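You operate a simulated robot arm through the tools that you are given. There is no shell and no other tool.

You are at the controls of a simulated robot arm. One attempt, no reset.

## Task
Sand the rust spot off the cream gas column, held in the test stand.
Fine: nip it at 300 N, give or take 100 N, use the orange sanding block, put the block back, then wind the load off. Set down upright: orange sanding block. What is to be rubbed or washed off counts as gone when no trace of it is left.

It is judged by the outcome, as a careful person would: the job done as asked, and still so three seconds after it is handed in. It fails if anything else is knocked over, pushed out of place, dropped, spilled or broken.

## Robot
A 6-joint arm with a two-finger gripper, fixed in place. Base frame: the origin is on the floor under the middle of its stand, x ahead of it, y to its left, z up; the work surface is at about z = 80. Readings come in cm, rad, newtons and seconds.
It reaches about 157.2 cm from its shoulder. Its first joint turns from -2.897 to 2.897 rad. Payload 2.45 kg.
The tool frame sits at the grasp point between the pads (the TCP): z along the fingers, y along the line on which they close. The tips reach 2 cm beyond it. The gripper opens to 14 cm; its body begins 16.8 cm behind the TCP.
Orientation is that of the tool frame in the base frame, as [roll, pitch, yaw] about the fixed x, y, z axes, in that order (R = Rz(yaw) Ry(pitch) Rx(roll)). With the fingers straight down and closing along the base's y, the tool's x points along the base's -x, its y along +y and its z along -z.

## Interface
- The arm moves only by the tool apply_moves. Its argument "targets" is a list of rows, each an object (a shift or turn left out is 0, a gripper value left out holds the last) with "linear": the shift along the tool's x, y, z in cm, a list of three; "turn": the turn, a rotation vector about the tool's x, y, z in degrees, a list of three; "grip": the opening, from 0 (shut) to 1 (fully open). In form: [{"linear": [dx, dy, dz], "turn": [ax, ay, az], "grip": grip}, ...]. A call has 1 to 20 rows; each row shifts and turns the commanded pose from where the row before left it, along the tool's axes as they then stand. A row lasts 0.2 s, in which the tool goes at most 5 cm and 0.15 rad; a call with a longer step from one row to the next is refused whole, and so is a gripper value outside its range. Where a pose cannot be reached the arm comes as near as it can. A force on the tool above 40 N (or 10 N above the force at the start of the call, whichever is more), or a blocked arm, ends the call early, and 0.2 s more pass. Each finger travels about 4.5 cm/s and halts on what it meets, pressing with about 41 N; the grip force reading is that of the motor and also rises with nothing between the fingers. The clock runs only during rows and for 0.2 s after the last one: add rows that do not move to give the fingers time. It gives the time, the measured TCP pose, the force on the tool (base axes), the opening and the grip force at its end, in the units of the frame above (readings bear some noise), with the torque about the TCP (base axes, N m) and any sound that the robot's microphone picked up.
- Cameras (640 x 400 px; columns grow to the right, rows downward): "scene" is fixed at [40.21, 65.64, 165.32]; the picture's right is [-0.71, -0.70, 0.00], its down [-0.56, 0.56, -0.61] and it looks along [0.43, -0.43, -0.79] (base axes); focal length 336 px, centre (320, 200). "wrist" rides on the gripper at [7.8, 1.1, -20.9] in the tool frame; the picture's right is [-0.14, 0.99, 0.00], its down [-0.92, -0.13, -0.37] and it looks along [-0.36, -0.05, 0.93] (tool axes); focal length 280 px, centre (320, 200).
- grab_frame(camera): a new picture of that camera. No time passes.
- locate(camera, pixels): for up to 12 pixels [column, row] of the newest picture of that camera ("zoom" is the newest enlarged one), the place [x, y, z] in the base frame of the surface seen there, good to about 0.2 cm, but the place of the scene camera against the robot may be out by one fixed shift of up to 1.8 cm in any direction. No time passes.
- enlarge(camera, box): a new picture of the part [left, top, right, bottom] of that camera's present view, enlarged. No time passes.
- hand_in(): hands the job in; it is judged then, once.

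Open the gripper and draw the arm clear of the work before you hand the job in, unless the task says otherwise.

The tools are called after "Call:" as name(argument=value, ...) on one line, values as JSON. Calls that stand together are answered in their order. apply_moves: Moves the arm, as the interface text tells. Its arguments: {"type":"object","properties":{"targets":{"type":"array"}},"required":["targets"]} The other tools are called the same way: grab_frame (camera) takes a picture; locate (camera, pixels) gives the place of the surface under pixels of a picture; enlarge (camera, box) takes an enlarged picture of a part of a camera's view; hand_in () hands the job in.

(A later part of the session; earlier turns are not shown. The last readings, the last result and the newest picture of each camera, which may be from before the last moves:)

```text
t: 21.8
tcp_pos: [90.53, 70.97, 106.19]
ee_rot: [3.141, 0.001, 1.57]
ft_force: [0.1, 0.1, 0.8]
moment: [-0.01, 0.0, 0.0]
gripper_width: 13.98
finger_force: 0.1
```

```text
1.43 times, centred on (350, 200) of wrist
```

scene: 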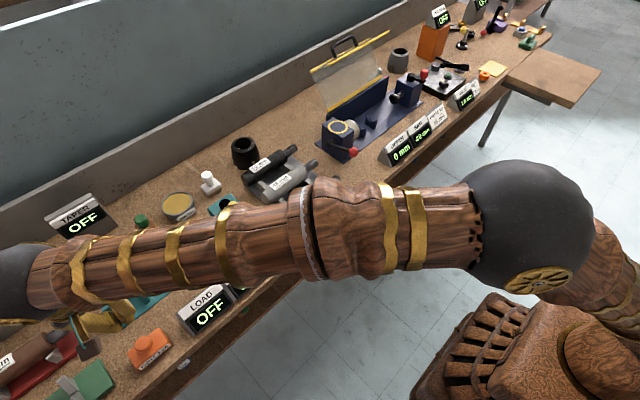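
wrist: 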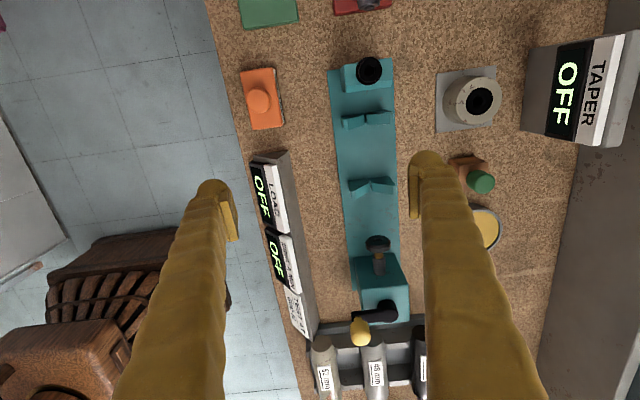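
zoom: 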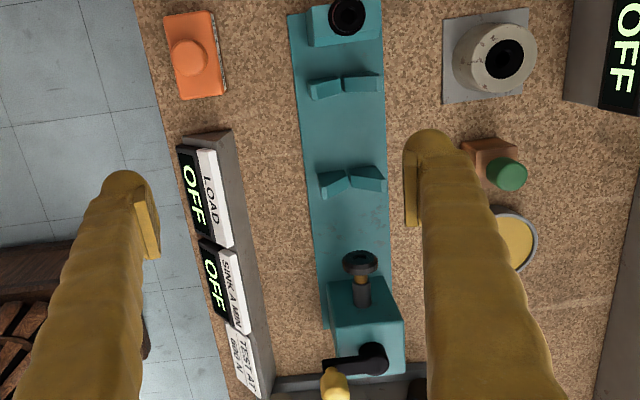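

Now the whole stand shows. I enlarge it and measure saddles, ram pad and anvil.

Call:
enlarge(camera="wrist", box=[320, 50, 420, 210])

Call:
locate(camera="zoom", pixels=[[200, 175], [265, 165], [232, 175], [225, 340], [275, 330], [247, 340], [240, 88], [180, 88], [280, 85], [250, 120], [215, 95], [265, 50]])

Call:
enlarge(camera="wrist", box=[330, 220, 420, 350])

Call:
locate(camera="zoom", pixels=[[205, 55], [235, 100], [240, 120], [215, 65], [250, 55], [270, 160], [210, 160], [275, 285], [220, 300], [190, 330], [160, 290], [235, 80]])

```text
2.50 times, centred on (370, 130) of wrist
```

zoom: 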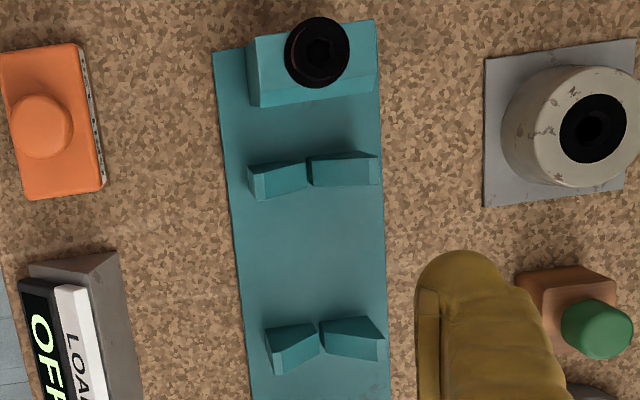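

```text
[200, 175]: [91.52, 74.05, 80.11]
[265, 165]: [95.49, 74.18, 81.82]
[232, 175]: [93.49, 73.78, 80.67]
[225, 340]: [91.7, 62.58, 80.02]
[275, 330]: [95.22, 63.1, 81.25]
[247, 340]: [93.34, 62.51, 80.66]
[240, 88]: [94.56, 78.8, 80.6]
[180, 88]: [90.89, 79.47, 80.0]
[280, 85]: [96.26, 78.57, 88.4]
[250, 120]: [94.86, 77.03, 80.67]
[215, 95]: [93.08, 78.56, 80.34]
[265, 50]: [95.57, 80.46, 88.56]
```

```text
3.08 times, centred on (375, 285) of wrist
```

zoom: 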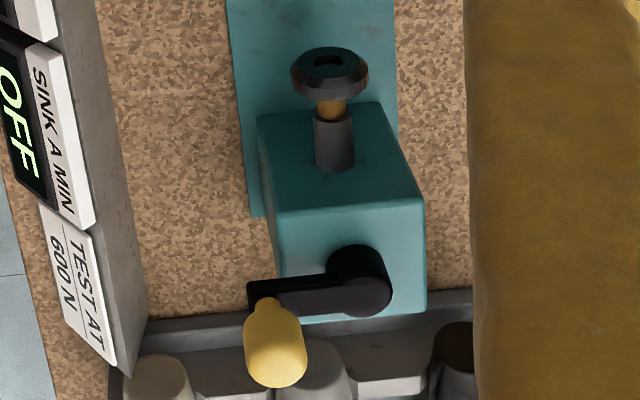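

```text
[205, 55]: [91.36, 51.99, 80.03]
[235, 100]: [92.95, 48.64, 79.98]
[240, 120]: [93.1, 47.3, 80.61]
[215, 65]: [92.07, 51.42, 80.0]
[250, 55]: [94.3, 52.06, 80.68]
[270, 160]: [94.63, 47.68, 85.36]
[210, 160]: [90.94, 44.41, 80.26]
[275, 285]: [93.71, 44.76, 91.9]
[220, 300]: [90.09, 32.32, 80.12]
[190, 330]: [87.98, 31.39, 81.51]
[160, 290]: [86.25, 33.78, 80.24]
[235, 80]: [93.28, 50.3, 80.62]
```

My first pixel picks were off; I re-measure on the newest zoom (ram pad at (330, 75), sleeve (335, 140), hub (358, 280), knob (275, 340)).

Call:
locate(camera="zoom", pixels=[[330, 55], [330, 88], [295, 80], [365, 80], [333, 107], [335, 125], [335, 160], [358, 262], [350, 300], [275, 340], [270, 305], [275, 380]])

Call:
enlarge(camera="wrist", box=[320, 50, 420, 210])

Call:
locate(camera="zoom", pixels=[[275, 165], [300, 168], [315, 160], [350, 155], [285, 190], [350, 175], [280, 330], [312, 330], [330, 325], [365, 322], [315, 90], [318, 50]])

Call:
locate(camera="zoom", pixels=[[258, 95], [375, 80], [260, 78], [375, 65], [308, 170], [321, 335], [308, 190], [321, 355], [310, 140], [316, 260], [40, 125], [50, 190]])

```text
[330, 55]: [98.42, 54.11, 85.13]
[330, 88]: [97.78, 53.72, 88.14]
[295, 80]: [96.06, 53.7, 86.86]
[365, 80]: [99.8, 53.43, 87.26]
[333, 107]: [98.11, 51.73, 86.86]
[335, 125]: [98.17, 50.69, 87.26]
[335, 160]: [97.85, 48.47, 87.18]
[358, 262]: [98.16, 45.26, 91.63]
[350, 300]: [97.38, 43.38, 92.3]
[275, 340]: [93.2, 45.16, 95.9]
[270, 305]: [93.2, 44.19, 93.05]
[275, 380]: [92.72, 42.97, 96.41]
```

```text
2.50 times, centred on (370, 130) of wrist
```

zoom: 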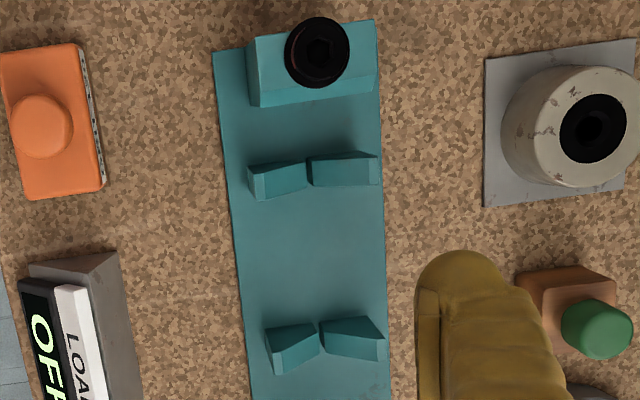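

```text
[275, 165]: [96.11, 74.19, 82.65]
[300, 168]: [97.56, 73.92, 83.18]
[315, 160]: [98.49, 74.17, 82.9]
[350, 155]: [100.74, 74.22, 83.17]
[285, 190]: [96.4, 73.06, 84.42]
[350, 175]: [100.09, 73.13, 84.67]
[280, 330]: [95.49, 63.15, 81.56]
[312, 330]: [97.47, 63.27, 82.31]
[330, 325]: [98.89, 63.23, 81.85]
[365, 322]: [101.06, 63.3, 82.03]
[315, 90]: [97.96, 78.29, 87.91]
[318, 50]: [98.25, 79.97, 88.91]
```

```text
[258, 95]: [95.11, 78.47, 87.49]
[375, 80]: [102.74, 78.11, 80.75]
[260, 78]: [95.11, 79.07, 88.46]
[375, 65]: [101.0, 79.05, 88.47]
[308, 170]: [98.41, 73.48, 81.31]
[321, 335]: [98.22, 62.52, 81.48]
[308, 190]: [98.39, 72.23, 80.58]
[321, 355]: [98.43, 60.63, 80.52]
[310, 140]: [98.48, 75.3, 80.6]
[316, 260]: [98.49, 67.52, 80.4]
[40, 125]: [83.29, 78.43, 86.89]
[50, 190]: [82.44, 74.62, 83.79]
```

Stand axis x≈98.15 with V saddles at y≈62.7 and 73.6; anvil face y≈77.8, ram pad face y≈54.3, so the 21.3 cm column fits with 2 cm to spare. I return over the rack with the fingers at a 6.6 cm opening.

Call:
apply_moves(targets=[{"linear": [-4.76, -0.49, 0.2], "grip": 0.47}, {"linear": [-4.76, -0.49, 0.2], "grip": 0.47}, {"linear": [-4.76, -0.49, 0.2], "grip": 0.47}, {"linear": [-4.76, -0.49, 0.2], "grip": 0.47}, {"linear": [-4.76, -0.49, 0.2], "grip": 0.47}, {"linear": [-4.76, -0.49, 0.2], "grip": 0.47}, {"linear": [-4.76, -0.49, 0.2], "grip": 0.47}, {"linear": [-4.76, -0.49, 0.2], "grip": 0.47}, {"linear": [-4.76, -0.49, 0.2], "grip": 0.47}, {"linear": [-4.76, -0.49, 0.2], "grip": 0.47}, {"grip": 0.47}, {"grip": 0.47}])

Call:
grab_frame(camera="wrist")

Call:
enlarge(camera="wrist", box=[220, 60, 420, 260])

```text
t: 24.4
tcp_pos: [85.81, 23.18, 104.34]
ee_rot: [-3.142, 0.0, 1.571]
ft_force: [0.8, -0.6, -0.6]
moment: [-0.01, -0.05, 0.0]
gripper_width: 6.59
finger_force: 0.1
```

```text
taken
```

wrist: 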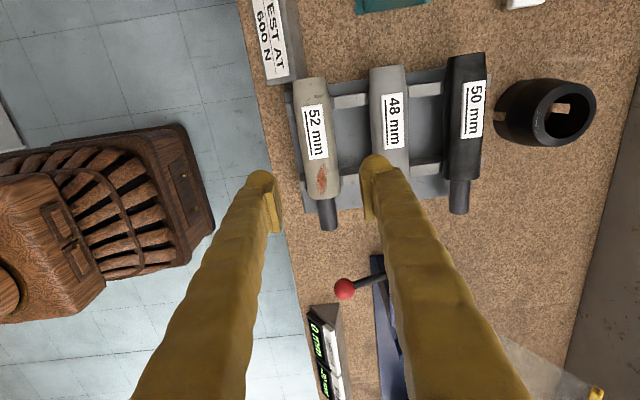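

```text
2.00 times, centred on (320, 160) of wrist
```

zoom: 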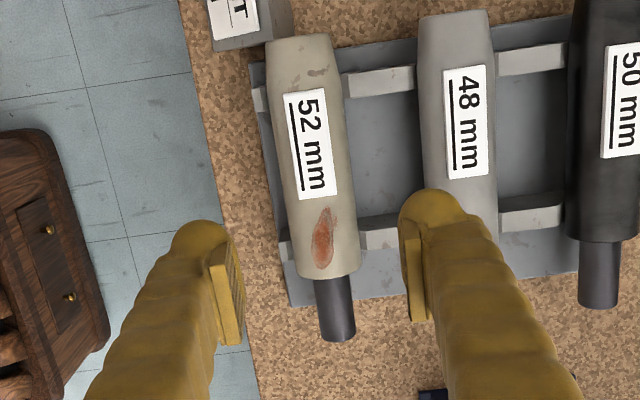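

I re-measure the column's axis and ends in this view for an accurate grasp.

Call:
locate(camera="zoom", pixels=[[297, 250], [358, 245], [286, 170], [350, 165], [300, 45], [300, 60], [337, 300], [338, 332], [327, 268], [322, 210], [322, 265], [312, 240]])

```text
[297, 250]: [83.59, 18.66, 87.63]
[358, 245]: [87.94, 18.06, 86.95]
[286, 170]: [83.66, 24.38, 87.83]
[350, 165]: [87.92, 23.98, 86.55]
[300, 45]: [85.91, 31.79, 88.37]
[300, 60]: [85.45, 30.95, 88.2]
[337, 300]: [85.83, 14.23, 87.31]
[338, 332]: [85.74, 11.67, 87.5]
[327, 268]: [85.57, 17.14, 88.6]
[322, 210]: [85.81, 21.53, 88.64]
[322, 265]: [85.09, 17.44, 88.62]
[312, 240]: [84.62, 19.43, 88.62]
```

Axis x≈85.65. I descend to z≈86.1 around the column, slowing at the end.

Call:
apply_moves(targets=[{"linear": [0.1, -0.15, 4]}, {"linear": [0, 0, 4.5]}, {"linear": [0, 0, 3.5]}, {"linear": [0, 0, 2]}, {"linear": [0, 0, 1.5]}, {"linear": [0, 0, 1.5]}, {"linear": [0, 0, 1.2]}, {}])

Call:
grab_frame(camera="wrist")

Call:
grab_frame(camera="scene")

```text
t: 26.2
tcp_pos: [85.42, 23.11, 86.11]
ee_rot: [-3.141, 0.0, 1.572]
ft_force: [0.1, -0.1, 0.3]
moment: [-0.01, -0.02, -0.03]
gripper_width: 6.55
finger_force: 0.0
```

```text
taken
```

wrist: 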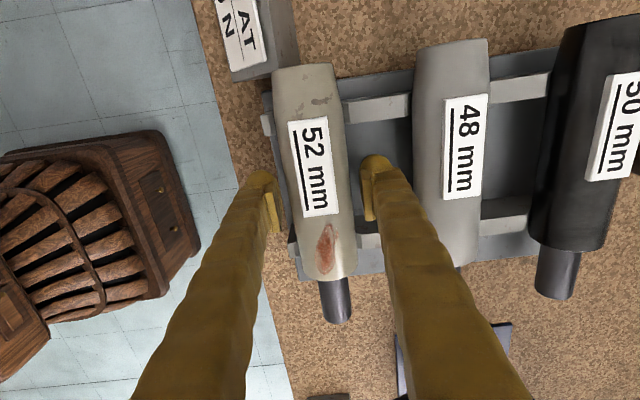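

```text
taken
```

scene: 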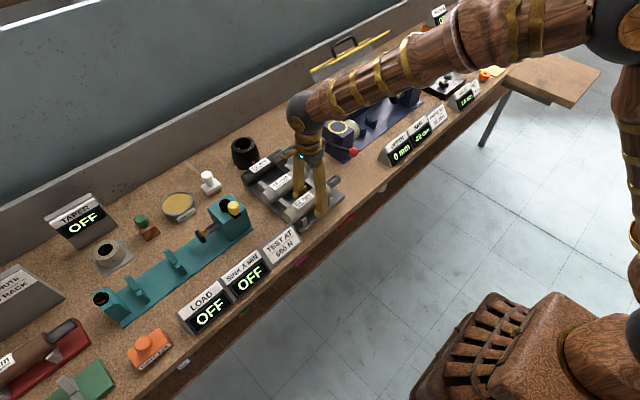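

The fingers straddle the column with clearance. I centre by 0.2 cm and close on it.

Call:
apply_moves(targets=[{"linear": [0.1, 0.2, 0]}, {"grip": 0.2}, {"grip": 0.2}, {"grip": 0.2}, {"grip": 0.2}])

Call:
grab_frame(camera="wrist")

```text
t: 27.3
tcp_pos: [85.54, 23.23, 86.1]
ee_rot: [-3.137, 0.003, 1.57]
ft_force: [-10.5, -0.6, 8.5]
moment: [0.16, 0.03, -0.08]
gripper_width: 4.69
finger_force: 41.3
stopped in row 5: the force on the tool passed its limit at 42 N (the readings are from after the stop); the commanded pose is now the measured one
```

```text
taken
```

wrist: 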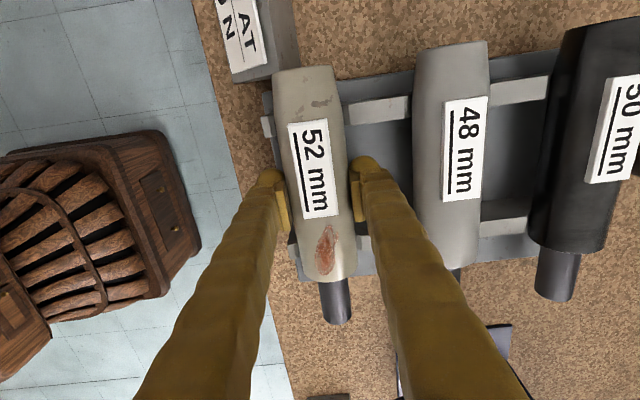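

The column is gripped (opening 4.7 cm, 41 N). I lift it straight up, slowly at first.

Call:
apply_moves(targets=[{"linear": [0, 0, -0.5]}, {"linear": [0, 0, -1]}, {"linear": [0, 0, -2]}, {}])

Call:
grab_frame(camera="wrist")

```text
t: 28.3
tcp_pos: [85.66, 23.28, 89.63]
ee_rot: [-3.138, 0.002, 1.573]
ft_force: [0.7, 0.1, 0.2]
moment: [0.02, -0.02, -0.01]
gripper_width: 2.79
finger_force: 0.0
```

```text
taken
```

wrist: 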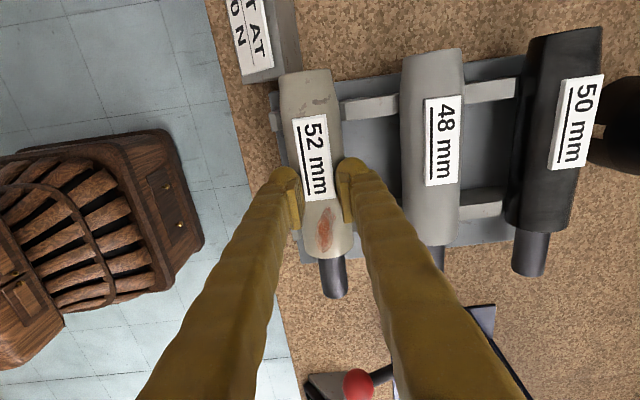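

The fingers closed to 2.8 cm and the force is gone: the column slipped out and is still in the rack. I check whether it moved.

Call:
enlarge(camera="wrist", box=[240, 60, 400, 310])

Call:
enlarge(camera="scene", box=[240, 130, 360, 240])

Call:
locate(camera="wrist", pixels=[[307, 75], [307, 72], [320, 100], [325, 230], [325, 256], [333, 270], [336, 295], [303, 245], [352, 240], [324, 215], [326, 247], [285, 85]])

```text
1.60 times, centred on (320, 185) of wrist
```

zoom: 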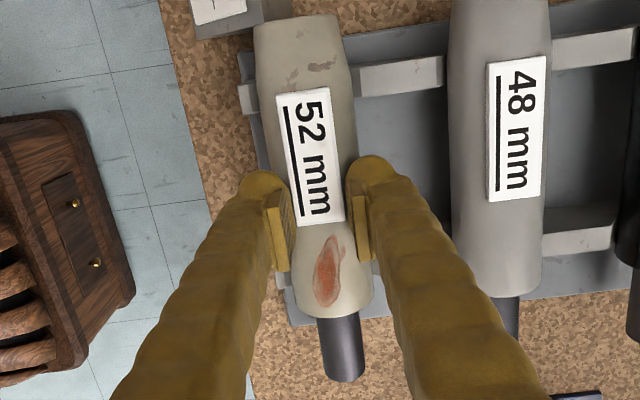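

```text
3.64 times, centred on (300, 185) of scene
```

zoom: 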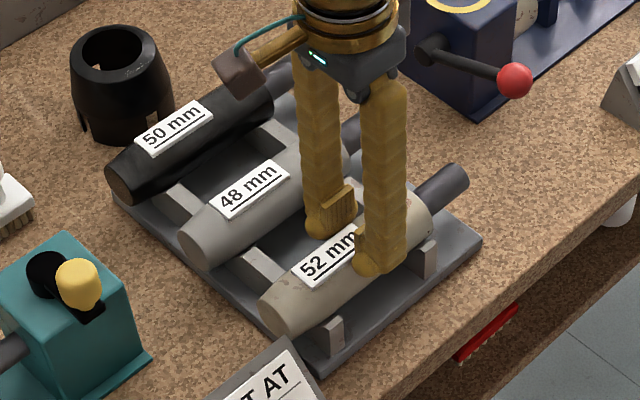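

```text
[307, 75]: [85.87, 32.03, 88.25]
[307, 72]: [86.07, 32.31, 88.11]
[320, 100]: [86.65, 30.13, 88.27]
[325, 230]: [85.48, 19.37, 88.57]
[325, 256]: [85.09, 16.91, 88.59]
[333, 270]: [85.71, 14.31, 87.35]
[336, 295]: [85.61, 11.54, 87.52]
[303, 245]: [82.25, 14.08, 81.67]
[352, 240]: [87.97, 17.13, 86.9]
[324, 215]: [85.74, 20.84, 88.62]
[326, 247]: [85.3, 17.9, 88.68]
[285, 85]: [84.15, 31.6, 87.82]
```

The column did not move. The upward push (8.5 N) and the narrow 4.7 cm reading suggest I gripped above its widest line; I reopen, go about 1.4 cm lower than before and grip again.

Call:
apply_moves(targets=[{"grip": 0.47}, {"grip": 0.47}, {"grip": 0.47}, {"linear": [0.2, -0.05, 1.5], "grip": 0.47}, {"linear": [0, 0, 1.5], "grip": 0.47}, {"linear": [0, 0, 1], "grip": 0.47}, {"linear": [0, 0, 0.9], "grip": 0.47}, {"grip": 0.47}])

Call:
enlarge(camera="scene", box=[240, 130, 360, 240])

Call:
grab_frame(camera="wrist")

```text
t: 30.1
tcp_pos: [85.44, 23.54, 84.74]
ee_rot: [-3.138, 0.002, 1.569]
ft_force: [0.0, 0.7, -0.7]
moment: [-0.02, 0.0, -0.03]
gripper_width: 6.6
finger_force: 0.1
```

```text
3.64 times, centred on (300, 185) of scene
```

zoom: 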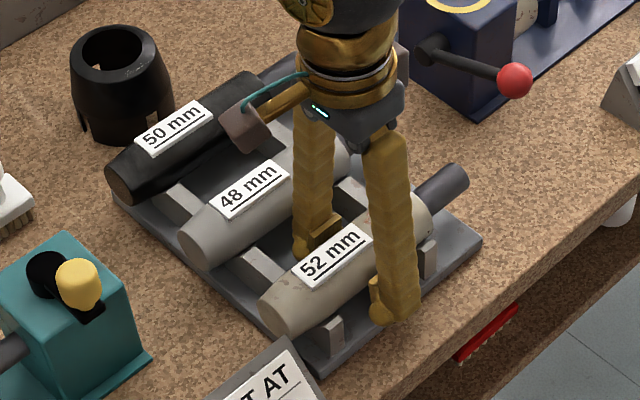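

```text
taken
```

wrist: 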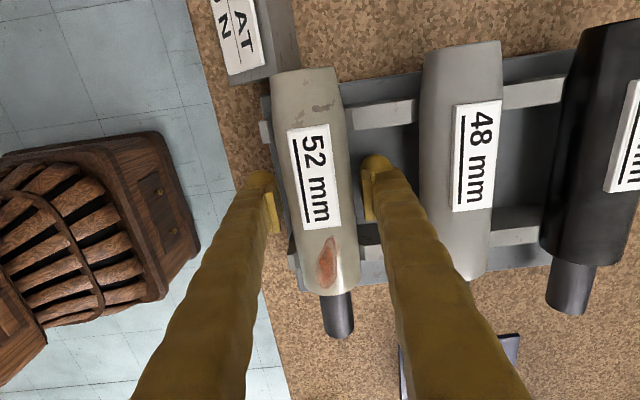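

I close the fingers on the column at this lower height.

Call:
apply_moves(targets=[{"grip": 0.2}, {"grip": 0.2}, {"grip": 0.2}, {"grip": 0.2}])

Call:
grab_frame(camera="wrist")

```text
t: 31.1
tcp_pos: [85.6, 23.45, 84.76]
ee_rot: [-3.139, -0.002, 1.571]
ft_force: [12.5, 0.3, -0.2]
moment: [0.0, 0.12, 0.0]
gripper_width: 4.82
finger_force: 41.1
```

```text
taken
```

wrist: 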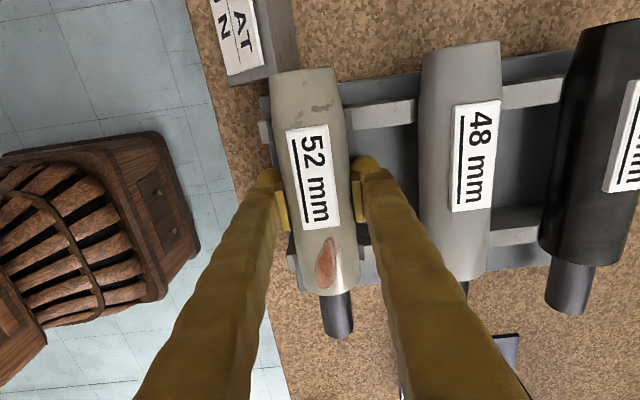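

Now 4.82 cm with no vertical push: a grip at the widest line. I ease the 12 N sideways load by 0.15 cm and lift a little to test.

Call:
apply_moves(targets=[{"linear": [0, 0.15, 0]}, {"linear": [0, 0, -0.3]}, {"linear": [0, 0, -0.4]}, {"linear": [0, 0, -0.5]}, {}])

Call:
grab_frame(camera="wrist")

```text
t: 32.3
tcp_pos: [85.68, 23.49, 85.97]
ee_rot: [-3.138, -0.001, 1.571]
ft_force: [0.2, 0.4, -6.3]
moment: [0.02, 0.0, 0.02]
gripper_width: 4.8
finger_force: 41.8
```

```text
taken
```

wrist: 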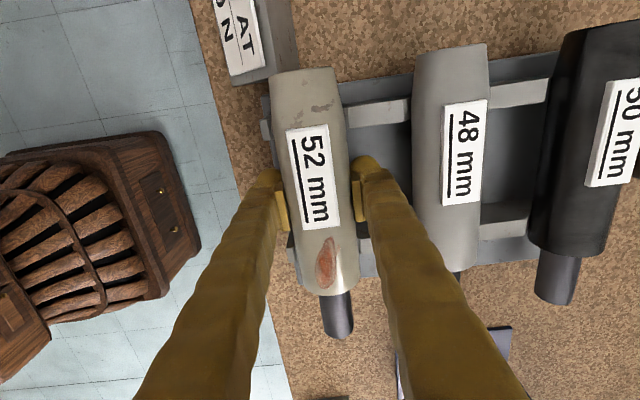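

The column comes up with the gripper (6.3 N weight, balanced). I lift to about z 103 and carry it left along x≈85.7 past the crank.

Call:
apply_moves(targets=[{"linear": [0, 0, -2]}, {"linear": [0, 0, -3.5]}, {"linear": [0, 0, -4]}, {"linear": [0, 0, -4]}, {"linear": [1, 0, -3.5]}, {"linear": [3, 0, 0]}, {"linear": [4.4, 0, 0]}, {"linear": [4.4, 0, 0]}, {"linear": [4.4, 0, 0]}, {"linear": [4.4, 0, 0]}, {"linear": [4.4, 0, 0]}, {"linear": [4.4, 0, 0]}, {"linear": [4.4, 0, 0]}, {"linear": [4.4, 0, 0]}, {"linear": [3.5, 0, 0]}, {"linear": [2, 0, 0]}, {}])

Call:
grab_frame(camera="wrist")

Call:
grab_frame(camera="scene")

```text
t: 35.9
tcp_pos: [85.77, 68.25, 102.86]
ee_rot: [-3.137, 0.001, 1.571]
ft_force: [0.6, 0.4, -6.3]
moment: [0.01, 0.03, 0.01]
gripper_width: 4.81
finger_force: 40.6
```

```text
taken
```

wrist: 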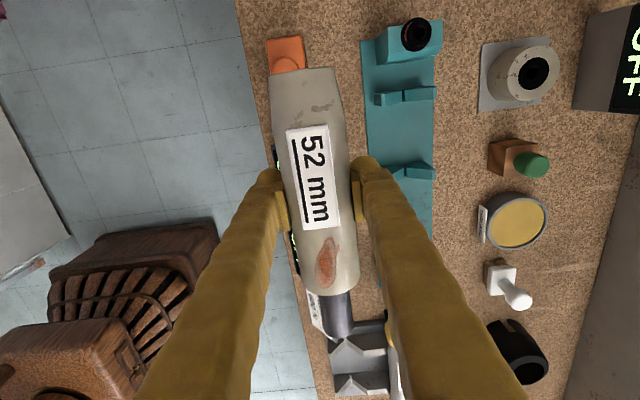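

```text
taken
```

scene: 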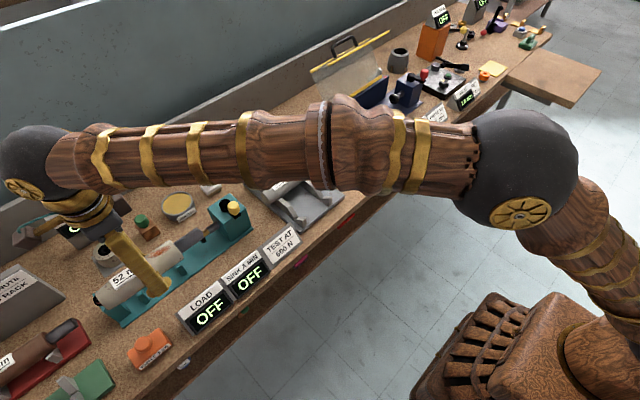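

The column hangs level over the bench. I measure its base end and rod tip in the hand.

Call:
locate(camera="wrist", pixels=[[300, 73], [320, 73], [305, 80], [337, 325], [336, 331], [330, 285], [328, 238], [325, 285], [283, 150], [345, 150], [352, 268], [300, 268]])

```text
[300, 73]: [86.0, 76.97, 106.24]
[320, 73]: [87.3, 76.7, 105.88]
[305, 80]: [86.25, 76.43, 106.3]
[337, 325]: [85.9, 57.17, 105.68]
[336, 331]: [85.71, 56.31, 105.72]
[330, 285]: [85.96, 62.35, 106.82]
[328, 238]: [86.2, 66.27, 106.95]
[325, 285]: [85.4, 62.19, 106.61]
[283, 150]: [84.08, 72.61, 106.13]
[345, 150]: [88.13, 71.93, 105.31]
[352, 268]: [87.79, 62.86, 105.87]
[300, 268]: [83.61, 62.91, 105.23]
```

Base end y≈77.05, rod tip y≈56.0, axis about 1.5 cm above the TCP. I descend to z≈96 and move out over the stand axis.

Call:
apply_moves(targets=[{"linear": [0, 0, 3]}, {"linear": [0, 0, 3.8]}, {"linear": [0.05, 3, 0]}, {"linear": [0.05, 3.5, 0]}, {"linear": [0.05, 3.5, 0]}, {"linear": [0.05, 2.3, 0]}, {}])

Call:
grab_frame(camera="wrist")

Call:
enlarge(camera="scene", box=[60, 180, 270, 340])

```text
t: 37.5
tcp_pos: [98.17, 68.41, 96.06]
ee_rot: [-3.14, 0.003, 1.57]
ft_force: [0.0, 0.6, -6.0]
moment: [0.0, -0.01, 0.01]
gripper_width: 4.81
finger_force: 40.8
```

```text
taken
```

wrist: 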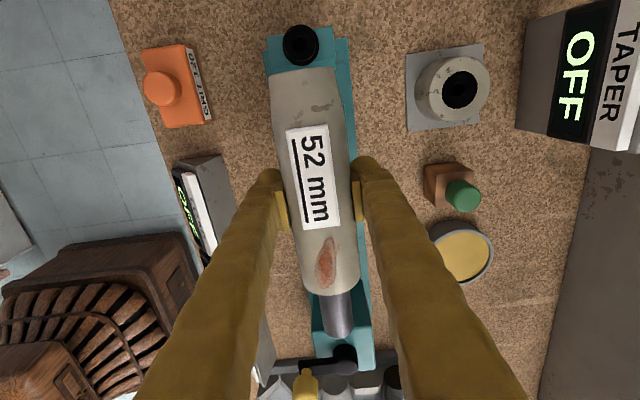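

```text
2.50 times, centred on (165, 260) of scene
```

zoom: 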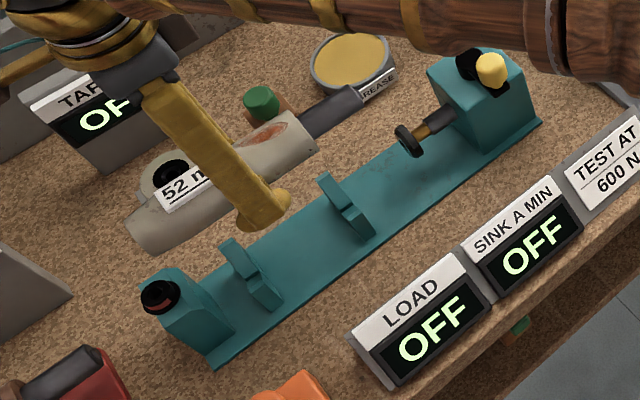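

The column is over the saddles, between anvil (wrist (300, 45)) and ram (345, 355). I lower it to about 1.5 cm above seating.

Call:
apply_moves(targets=[{"linear": [0, 0, 3.5]}, {"linear": [0, 0, 3]}, {"linear": [0, 0, 2]}, {"linear": [0, 0, 1.5]}, {}])

Call:
grab_frame(camera="wrist")

Call:
enlarge(camera="scene", box=[80, 180, 270, 330])

```text
t: 38.7
tcp_pos: [98.03, 68.48, 85.92]
ee_rot: [-3.139, 0.001, 1.569]
ft_force: [-0.4, -1.1, -7.5]
moment: [0.01, -0.04, 0.0]
gripper_width: 4.83
finger_force: 41.2
```

```text
taken
```

wrist: 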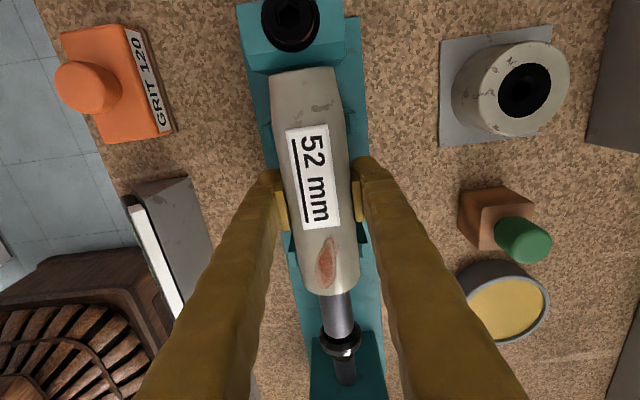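

```text
2.67 times, centred on (175, 255) of scene
```

zoom: 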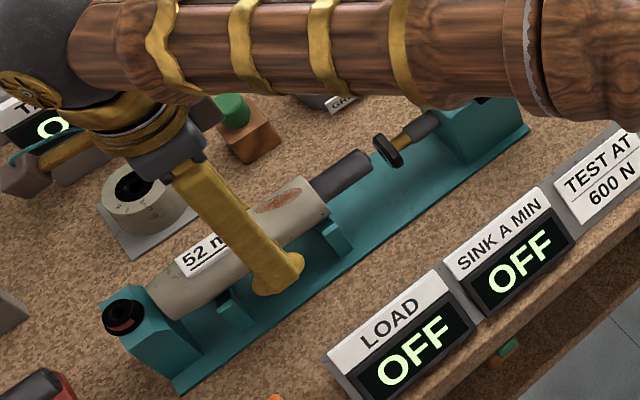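

Well aligned. I check both end gaps before seating.

Call:
enlarge(camera="wrist", box=[230, 0, 390, 120])

Call:
enlarge(camera="wrist", box=[270, 270, 410, 400])

Call:
locate(camera="wrist", pixels=[[303, 70], [303, 65], [303, 60], [337, 325], [340, 333], [340, 340], [265, 60], [335, 60], [343, 350], [330, 335]])

```text
3.33 times, centred on (310, 60) of wrist
```

zoom: 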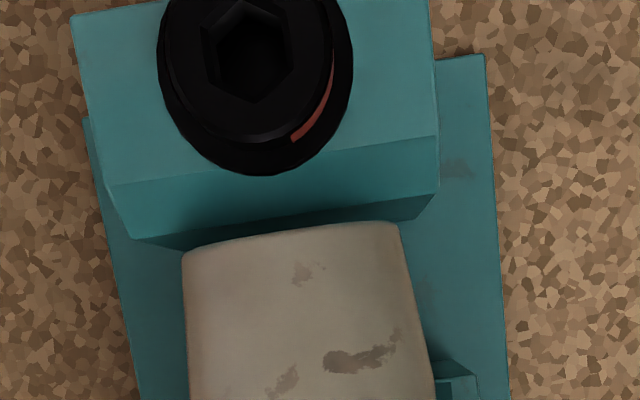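

```text
3.08 times, centred on (340, 335) of wrist
```

zoom: 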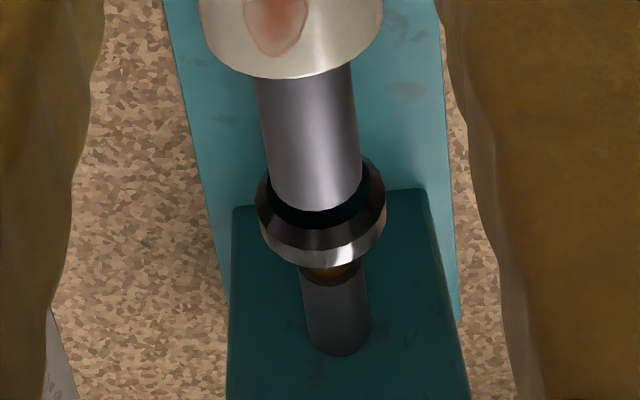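

```text
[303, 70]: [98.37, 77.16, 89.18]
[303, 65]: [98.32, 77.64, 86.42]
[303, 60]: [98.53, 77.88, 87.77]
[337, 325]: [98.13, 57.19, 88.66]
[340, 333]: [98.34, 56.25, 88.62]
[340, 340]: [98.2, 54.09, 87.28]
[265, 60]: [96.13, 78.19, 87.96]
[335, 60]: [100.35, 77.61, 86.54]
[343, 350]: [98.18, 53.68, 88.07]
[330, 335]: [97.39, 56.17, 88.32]
```

Base end is ~0.3 cm from the anvil face (77.6), rod tip 1.8 cm from the ram pad. I lower the last bit in small steps, watching for contact.

Call:
apply_moves(targets=[{"linear": [0, 0, 0.5]}, {"linear": [0, 0, 0.4]}, {"linear": [0, 0, 0.3]}, {}])

```text
t: 39.7
tcp_pos: [97.96, 68.4, 84.84]
ee_rot: [-3.139, 0.001, 1.571]
ft_force: [0.5, 0.5, -5.9]
moment: [0.08, 0.01, -0.03]
gripper_width: 4.78
finger_force: 41.3
```

No contact yet (still carrying 6 N). I lower further in 0.2 cm steps.

Call:
apply_moves(targets=[{"linear": [0, 0, 0.2]}, {"linear": [0, 0, 0.2]}, {}])

```text
t: 40.5
tcp_pos: [97.99, 68.44, 84.85]
ee_rot: [-3.141, -0.002, 1.571]
ft_force: [-0.5, -6.8, 33.0]
moment: [0.02, -0.04, 0.02]
gripper_width: 4.82
finger_force: 41.0
```

Seated: 33 N upward at z 84.85, no sideways force. I ease up 0.3 cm and open the fingers.

Call:
apply_moves(targets=[{"linear": [0, 0, -0.3]}, {}, {"grip": 0.38}, {"grip": 0.42}, {"grip": 0.45}, {"grip": 0.47}, {"grip": 0.47}])

Call:
grab_frame(camera="wrist")

Call:
enlarge(camera="scene", box=[80, 180, 270, 330])

```text
t: 42.1
tcp_pos: [97.88, 68.39, 84.73]
ee_rot: [-3.138, 0.0, 1.571]
ft_force: [0.0, 0.1, -1.3]
moment: [0.0, -0.02, 0.02]
gripper_width: 6.61
finger_force: 0.1
```

```text
taken
```

wrist: 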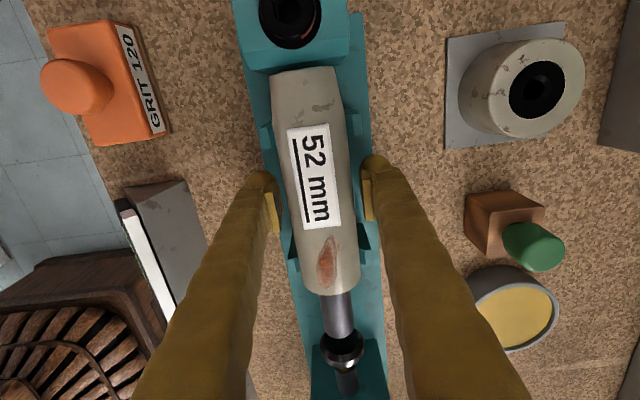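

```text
2.67 times, centred on (175, 255) of scene
```

zoom: 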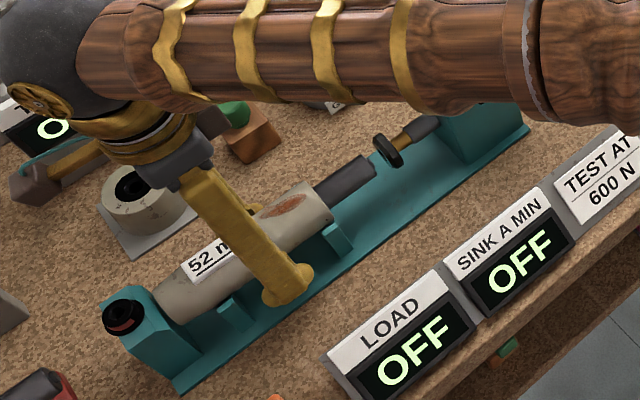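

The column rests in the saddles. I raise the gripper clear and go to look down at the crank.

Call:
apply_moves(targets=[{"linear": [0, 0, -2]}, {"linear": [0, 0, -4]}, {"linear": [0, 0, -4.5]}, {"linear": [0, 0, -4.5]}, {"linear": [-3, -1, -3]}, {"linear": [-4.5, -1, -1]}, {"linear": [-4.5, -1, -1]}, {"linear": [-4.5, -1, 0]}, {"linear": [-3, -1, 0]}, {}])

Call:
grab_frame(camera="wrist")

Call:
enlarge(camera="wrist", box=[270, 60, 410, 200])

```text
t: 44.3
tcp_pos: [92.87, 48.79, 104.87]
ee_rot: [-3.137, 0.0, 1.572]
ft_force: [0.1, 0.4, 0.0]
moment: [0.03, 0.0, -0.01]
gripper_width: 6.59
finger_force: 0.1
```

```text
taken
```

wrist: 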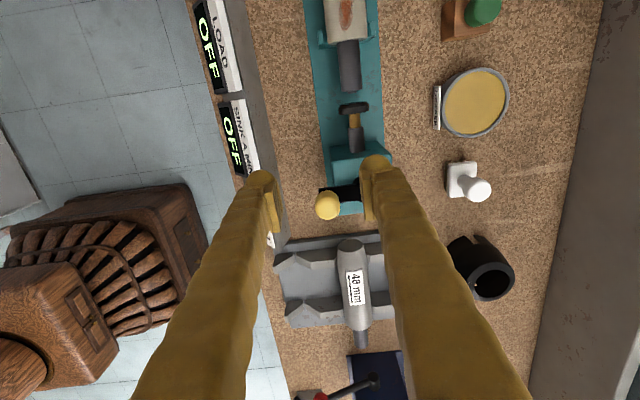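

```text
2.86 times, centred on (340, 130) of wrist
```

zoom: 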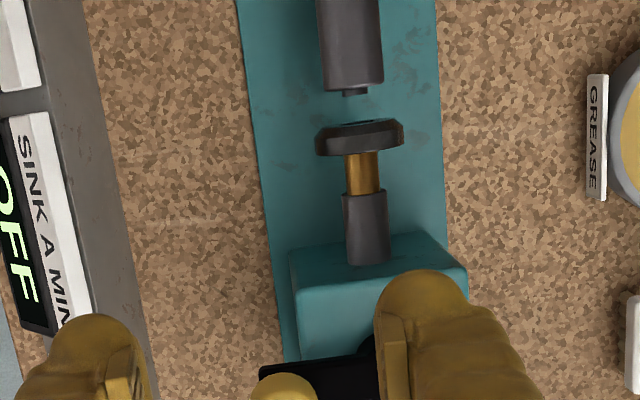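

The knob is at (327, 206). I open the fingers fully so the hub comes into view and measure both.

Call:
apply_moves(targets=[{"linear": [-2, 2, -2], "grip": 1.0}, {"linear": [0, 2, 0], "grip": 1.0}, {"grip": 1.0}, {"grip": 1.0}, {"grip": 1.0}])

Call:
grab_frame(camera="wrist")

Call:
enlarge(camera="wrist", box=[240, 120, 400, 260])

```text
t: 45.5
tcp_pos: [97.07, 46.78, 106.68]
ee_rot: [-3.139, 0.001, 1.572]
ft_force: [0.0, -0.3, -0.8]
moment: [0.0, 0.0, -0.02]
gripper_width: 13.98
finger_force: 0.1
```

```text
taken
```

wrist: 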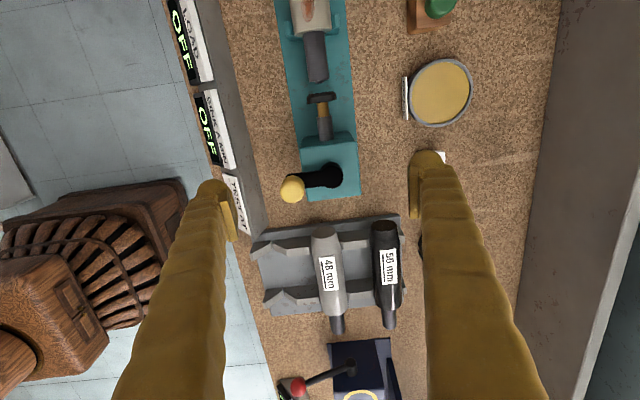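

```text
2.86 times, centred on (320, 190) of wrist
```

zoom: 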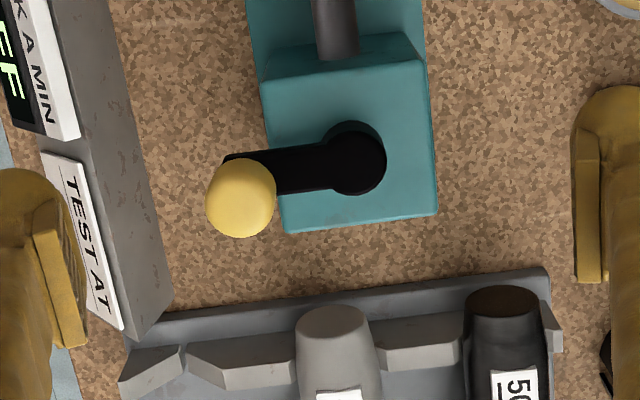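

Call:
locate(camera="zoom", pixels=[[355, 160], [355, 125], [384, 160], [355, 192], [330, 180], [300, 170], [240, 160], [235, 170], [241, 200], [241, 235], [209, 200], [273, 200]])

Call:
locate(camera="wrist", pixels=[[322, 97], [322, 102], [316, 78], [318, 83], [310, 97], [333, 97], [313, 35], [308, 95], [324, 118]])

```text
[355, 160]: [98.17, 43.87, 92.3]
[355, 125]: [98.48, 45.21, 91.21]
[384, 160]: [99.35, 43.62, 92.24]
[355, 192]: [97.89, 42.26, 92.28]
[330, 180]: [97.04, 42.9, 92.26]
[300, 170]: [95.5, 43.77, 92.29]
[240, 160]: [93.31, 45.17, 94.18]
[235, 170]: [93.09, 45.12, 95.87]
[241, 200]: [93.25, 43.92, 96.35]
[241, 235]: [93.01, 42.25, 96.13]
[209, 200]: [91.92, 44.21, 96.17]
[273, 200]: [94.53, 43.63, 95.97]
```

```text
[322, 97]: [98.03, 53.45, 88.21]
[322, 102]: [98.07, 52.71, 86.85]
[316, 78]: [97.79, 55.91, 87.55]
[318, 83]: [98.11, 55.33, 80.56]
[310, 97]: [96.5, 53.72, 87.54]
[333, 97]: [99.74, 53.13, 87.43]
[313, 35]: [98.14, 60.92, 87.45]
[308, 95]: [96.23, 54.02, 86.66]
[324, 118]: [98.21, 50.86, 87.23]
```

Hub centre ≈ (98.15, 43.8), knob centre ≈ (93.2, 43.8) with top z 96.4, so the crank radius is about 5 cm. To hold the knob fore-and-aft along its path I need the fingers along base y; I test the wrist's range by turning a further 90° here, well above everything.

Call:
apply_moves(targets=[{"turn": [0, 0, 8.5]}, {"turn": [0, 0, 8.5]}, {"turn": [0, 0, 8.5]}, {"turn": [0, 0, 8.5]}, {"turn": [0, 0, 8.5]}, {"turn": [0, 0, 8.5]}, {"turn": [0, 0, 8.5]}, {"turn": [0, 0, 8.5]}, {"turn": [0, 0, 8.5]}, {"turn": [0, 0, 8.5]}, {"turn": [0, 0, 5]}, {}])

Call:
grab_frame(camera="wrist")

```text
t: 48.1
tcp_pos: [97.13, 46.94, 106.73]
ee_rot: [-3.14, 0.004, 0.588]
ft_force: [0.0, 0.1, 0.0]
moment: [-0.03, -0.01, 0.02]
gripper_width: 13.98
finger_force: 0.1
out of reach, approached as far as the arm can: row 7, 8, 9, 10, 11
```

```text
taken
```

wrist: 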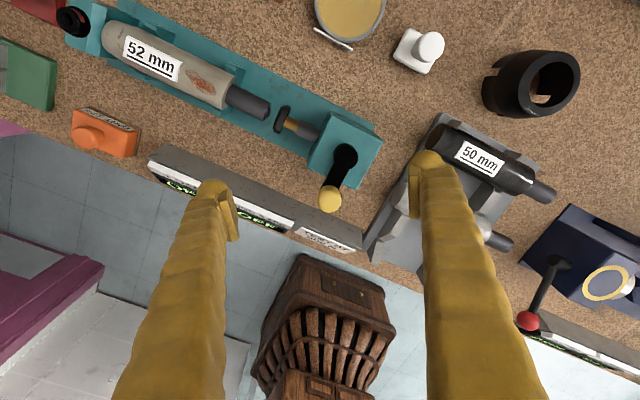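

The wrist stops at yaw 0.59, so about 330° are available the other way. I turn back to yaw π (fingers along y, matching the crank's present position).

Call:
apply_moves(targets=[{"turn": [0, 0, -8.5]}, {"turn": [0, 0, -8.5]}, {"turn": [0, 0, -8.5]}, {"turn": [0, 0, -8.5]}, {"turn": [0, 0, -8.5]}, {"turn": [0, 0, -8.5]}, {"turn": [0, 0, -8.5]}, {"turn": [0, 0, -8.5]}, {"turn": [0, 0, -8.5]}, {"turn": [0, 0, -8.5]}, {"turn": [0, 0, -8.5]}, {"turn": [0, 0, -8.5]}, {"turn": [0, 0, -8.5]}, {"turn": [0, 0, -8.5]}, {"turn": [0, 0, -8.5]}, {"turn": [0, 0, -8.5]}, {"turn": [0, 0, -8.5]}, {"turn": [0, 0, -1.8]}, {"grip": 0.32}, {"grip": 0.32}])

Call:
grab_frame(camera="wrist")

```text
t: 52.3
tcp_pos: [97.02, 46.94, 106.79]
ee_rot: [3.14, -0.005, -3.141]
ft_force: [-0.6, -0.3, 0.3]
moment: [0.0, -0.03, 0.0]
gripper_width: 8.74
finger_force: 0.0
```

```text
taken
```

wrist: 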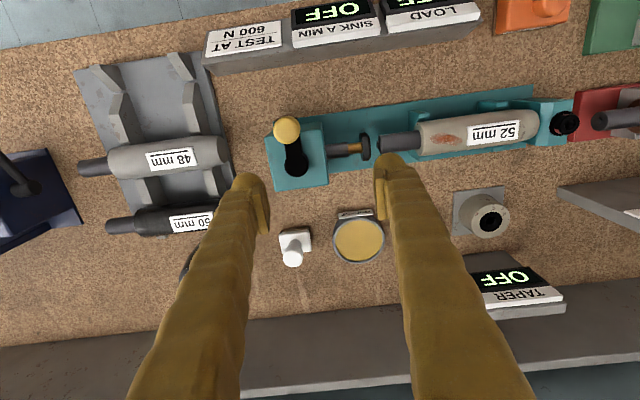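

Good view: knob at (287, 130), hub at (296, 160). I confirm their places.

Call:
enlarge(camera="wrist", box=[240, 90, 400, 210])

Call:
locate(camera="wrist", pixels=[[287, 128], [275, 128], [299, 128], [287, 118], [287, 138], [296, 163], [296, 152], [296, 174], [286, 163], [308, 163], [278, 180], [320, 180]])

```text
3.33 times, centred on (320, 150) of wrist
```

zoom: 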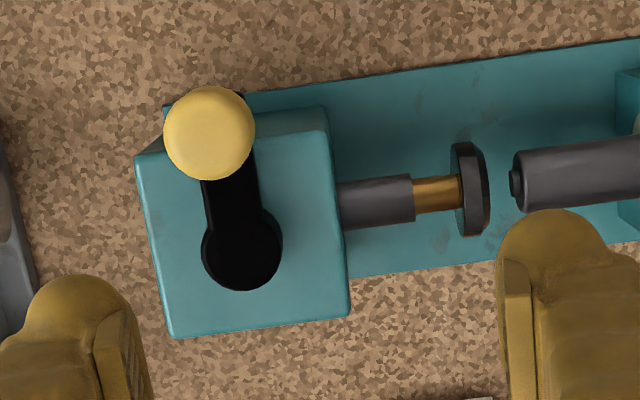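

```text
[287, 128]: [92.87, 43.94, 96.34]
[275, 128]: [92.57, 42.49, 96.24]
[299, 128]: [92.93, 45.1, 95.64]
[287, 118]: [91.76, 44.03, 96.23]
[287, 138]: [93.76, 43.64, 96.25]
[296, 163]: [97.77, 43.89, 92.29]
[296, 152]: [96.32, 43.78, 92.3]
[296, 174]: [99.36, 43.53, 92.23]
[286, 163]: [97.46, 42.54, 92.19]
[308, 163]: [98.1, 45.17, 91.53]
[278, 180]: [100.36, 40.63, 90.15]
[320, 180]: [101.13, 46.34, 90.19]
```

Knob centre (93.05, 43.85), hub (98.0, 43.85). I place the open fingers (4.5 cm) around the knob, tips staying above the block top (z 90.2).

Call:
apply_moves(targets=[{"linear": [2, -1.5, 1], "grip": 0.32}, {"linear": [1.97, -1.59, 1], "grip": 0.32}, {"grip": 0.32}, {"grip": 0.32}, {"linear": [0, 0, 3.5]}, {"linear": [0, 0, 3]}, {"linear": [0, 0, 2]}, {"linear": [0, 0, 1.5]}, {"linear": [0, 0, 1.4]}, {}])

Call:
grab_frame(camera="wrist")

Call:
enlarge(camera="wrist", box=[240, 120, 400, 260])

Call:
grab_frame(camera="scene")

```text
t: 54.5
tcp_pos: [93.16, 43.84, 93.47]
ee_rot: [3.141, -0.006, 3.142]
ft_force: [0.4, 0.3, 0.6]
moment: [-0.02, 0.02, 0.01]
gripper_width: 4.47
finger_force: 0.1
```

```text
taken
```

wrist: 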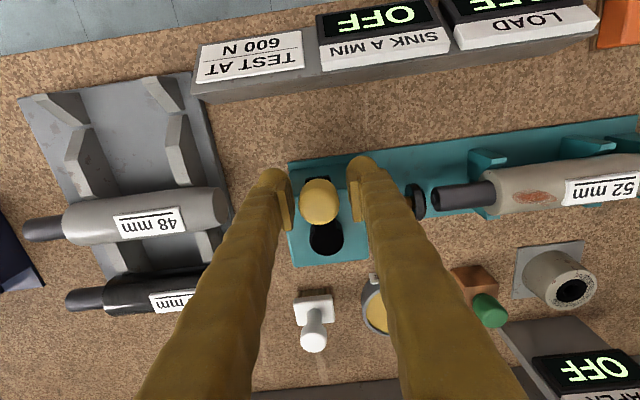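

```text
2.86 times, centred on (320, 190) of wrist
```

zoom: 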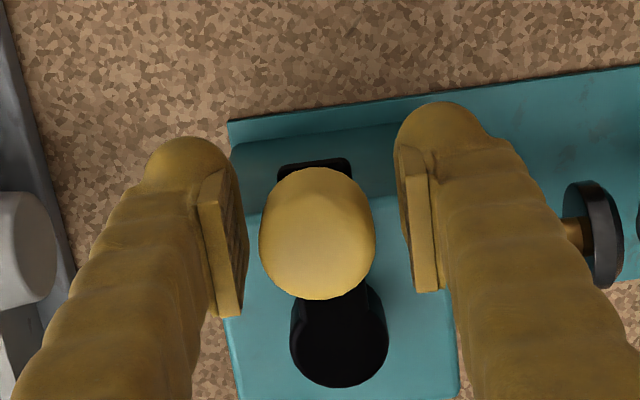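

```text
taken
```

scene: 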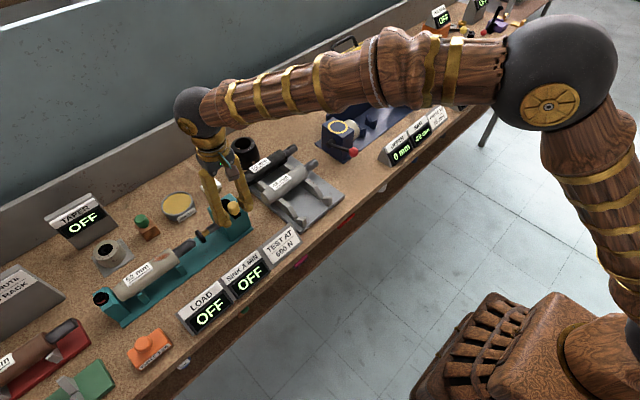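

The knob sits between the fingers and the displays are in the scene view. I narrow the fingers to a light cage and try a quarter-ish turn clockwise (seen from above) along the 4.95 cm circle, turning the tool with it.

Call:
apply_moves(targets=[{"grip": 0.23}, {"grip": 0.23}, {"linear": [-0.048, 0.689, 0], "turn": [0, 0, 8]}, {"linear": [-0.048, 0.689, 0], "turn": [0, 0, 8]}, {"linear": [-0.048, 0.689, 0], "turn": [0, 0, 8]}, {"linear": [-0.048, 0.689, 0], "turn": [0, 0, 8]}, {"linear": [-0.048, 0.689, 0], "turn": [0, 0, 8]}, {"linear": [-0.048, 0.689, 0], "turn": [0, 0, 8]}, {}])

Call:
grab_frame(camera="wrist")

Call:
enlarge(camera="scene", box=[140, 170, 310, 330])

```text
t: 56.5
tcp_pos: [94.76, 47.76, 93.41]
ee_rot: [-3.141, -0.005, 2.303]
ft_force: [-2.4, -1.2, -0.7]
moment: [0.0, -0.08, -0.01]
gripper_width: 3.35
finger_force: 0.5
```

```text
taken
```

wrist: 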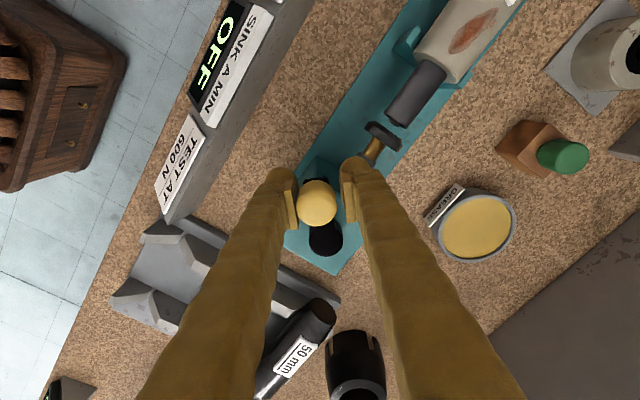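

```text
2.50 times, centred on (225, 250) of scene
```

zoom: 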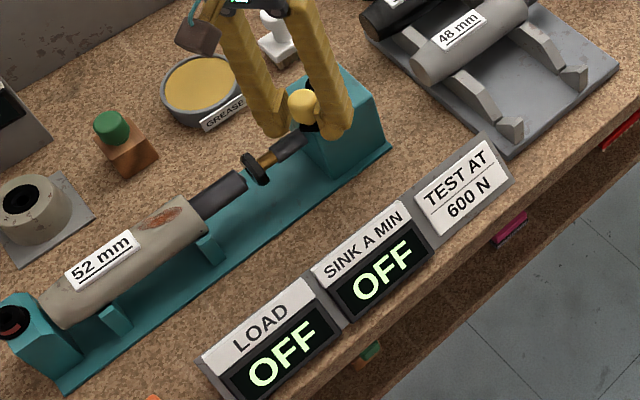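

The crank followed easily (about 3 N). I measure where the ram pad is now.

Call:
enlarge(camera="wrist", box=[330, 60, 470, 180])

Call:
locate(camera="wrist", pixels=[[385, 134], [393, 138], [376, 128], [372, 148], [395, 122], [418, 75], [384, 128], [390, 130]])

```text
3.33 times, centred on (400, 120) of wrist
```

zoom: 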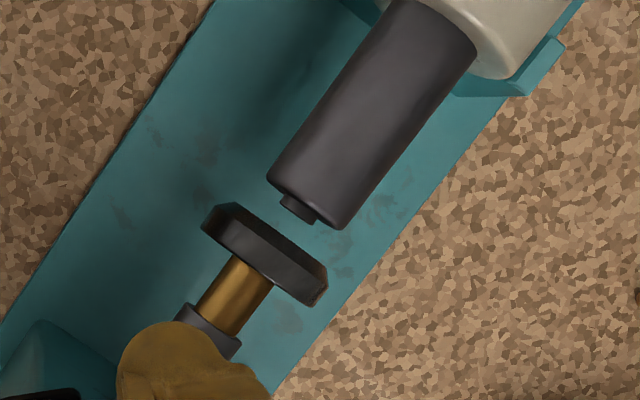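

```text
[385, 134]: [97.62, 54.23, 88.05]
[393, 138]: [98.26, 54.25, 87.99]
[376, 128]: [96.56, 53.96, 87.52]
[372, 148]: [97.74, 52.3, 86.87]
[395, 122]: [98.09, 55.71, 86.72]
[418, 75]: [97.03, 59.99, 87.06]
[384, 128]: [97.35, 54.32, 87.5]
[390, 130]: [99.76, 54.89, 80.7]
```

I take finer points on the pad's front and rear edges from the zoom to tell whether the ram advanced.

Call:
locate(camera="zoom", pixels=[[250, 215], [275, 230], [300, 250], [225, 225], [250, 245], [285, 275], [215, 322], [240, 338], [300, 195], [320, 205], [298, 210], [238, 290]])

```text
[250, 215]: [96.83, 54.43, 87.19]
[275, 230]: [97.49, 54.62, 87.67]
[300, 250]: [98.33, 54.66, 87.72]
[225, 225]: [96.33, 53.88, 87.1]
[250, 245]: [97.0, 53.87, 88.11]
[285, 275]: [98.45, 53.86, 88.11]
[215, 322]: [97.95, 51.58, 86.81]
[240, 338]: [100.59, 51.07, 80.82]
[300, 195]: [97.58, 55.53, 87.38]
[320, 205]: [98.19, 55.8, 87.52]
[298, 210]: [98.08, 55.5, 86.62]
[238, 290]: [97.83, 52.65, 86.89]
```

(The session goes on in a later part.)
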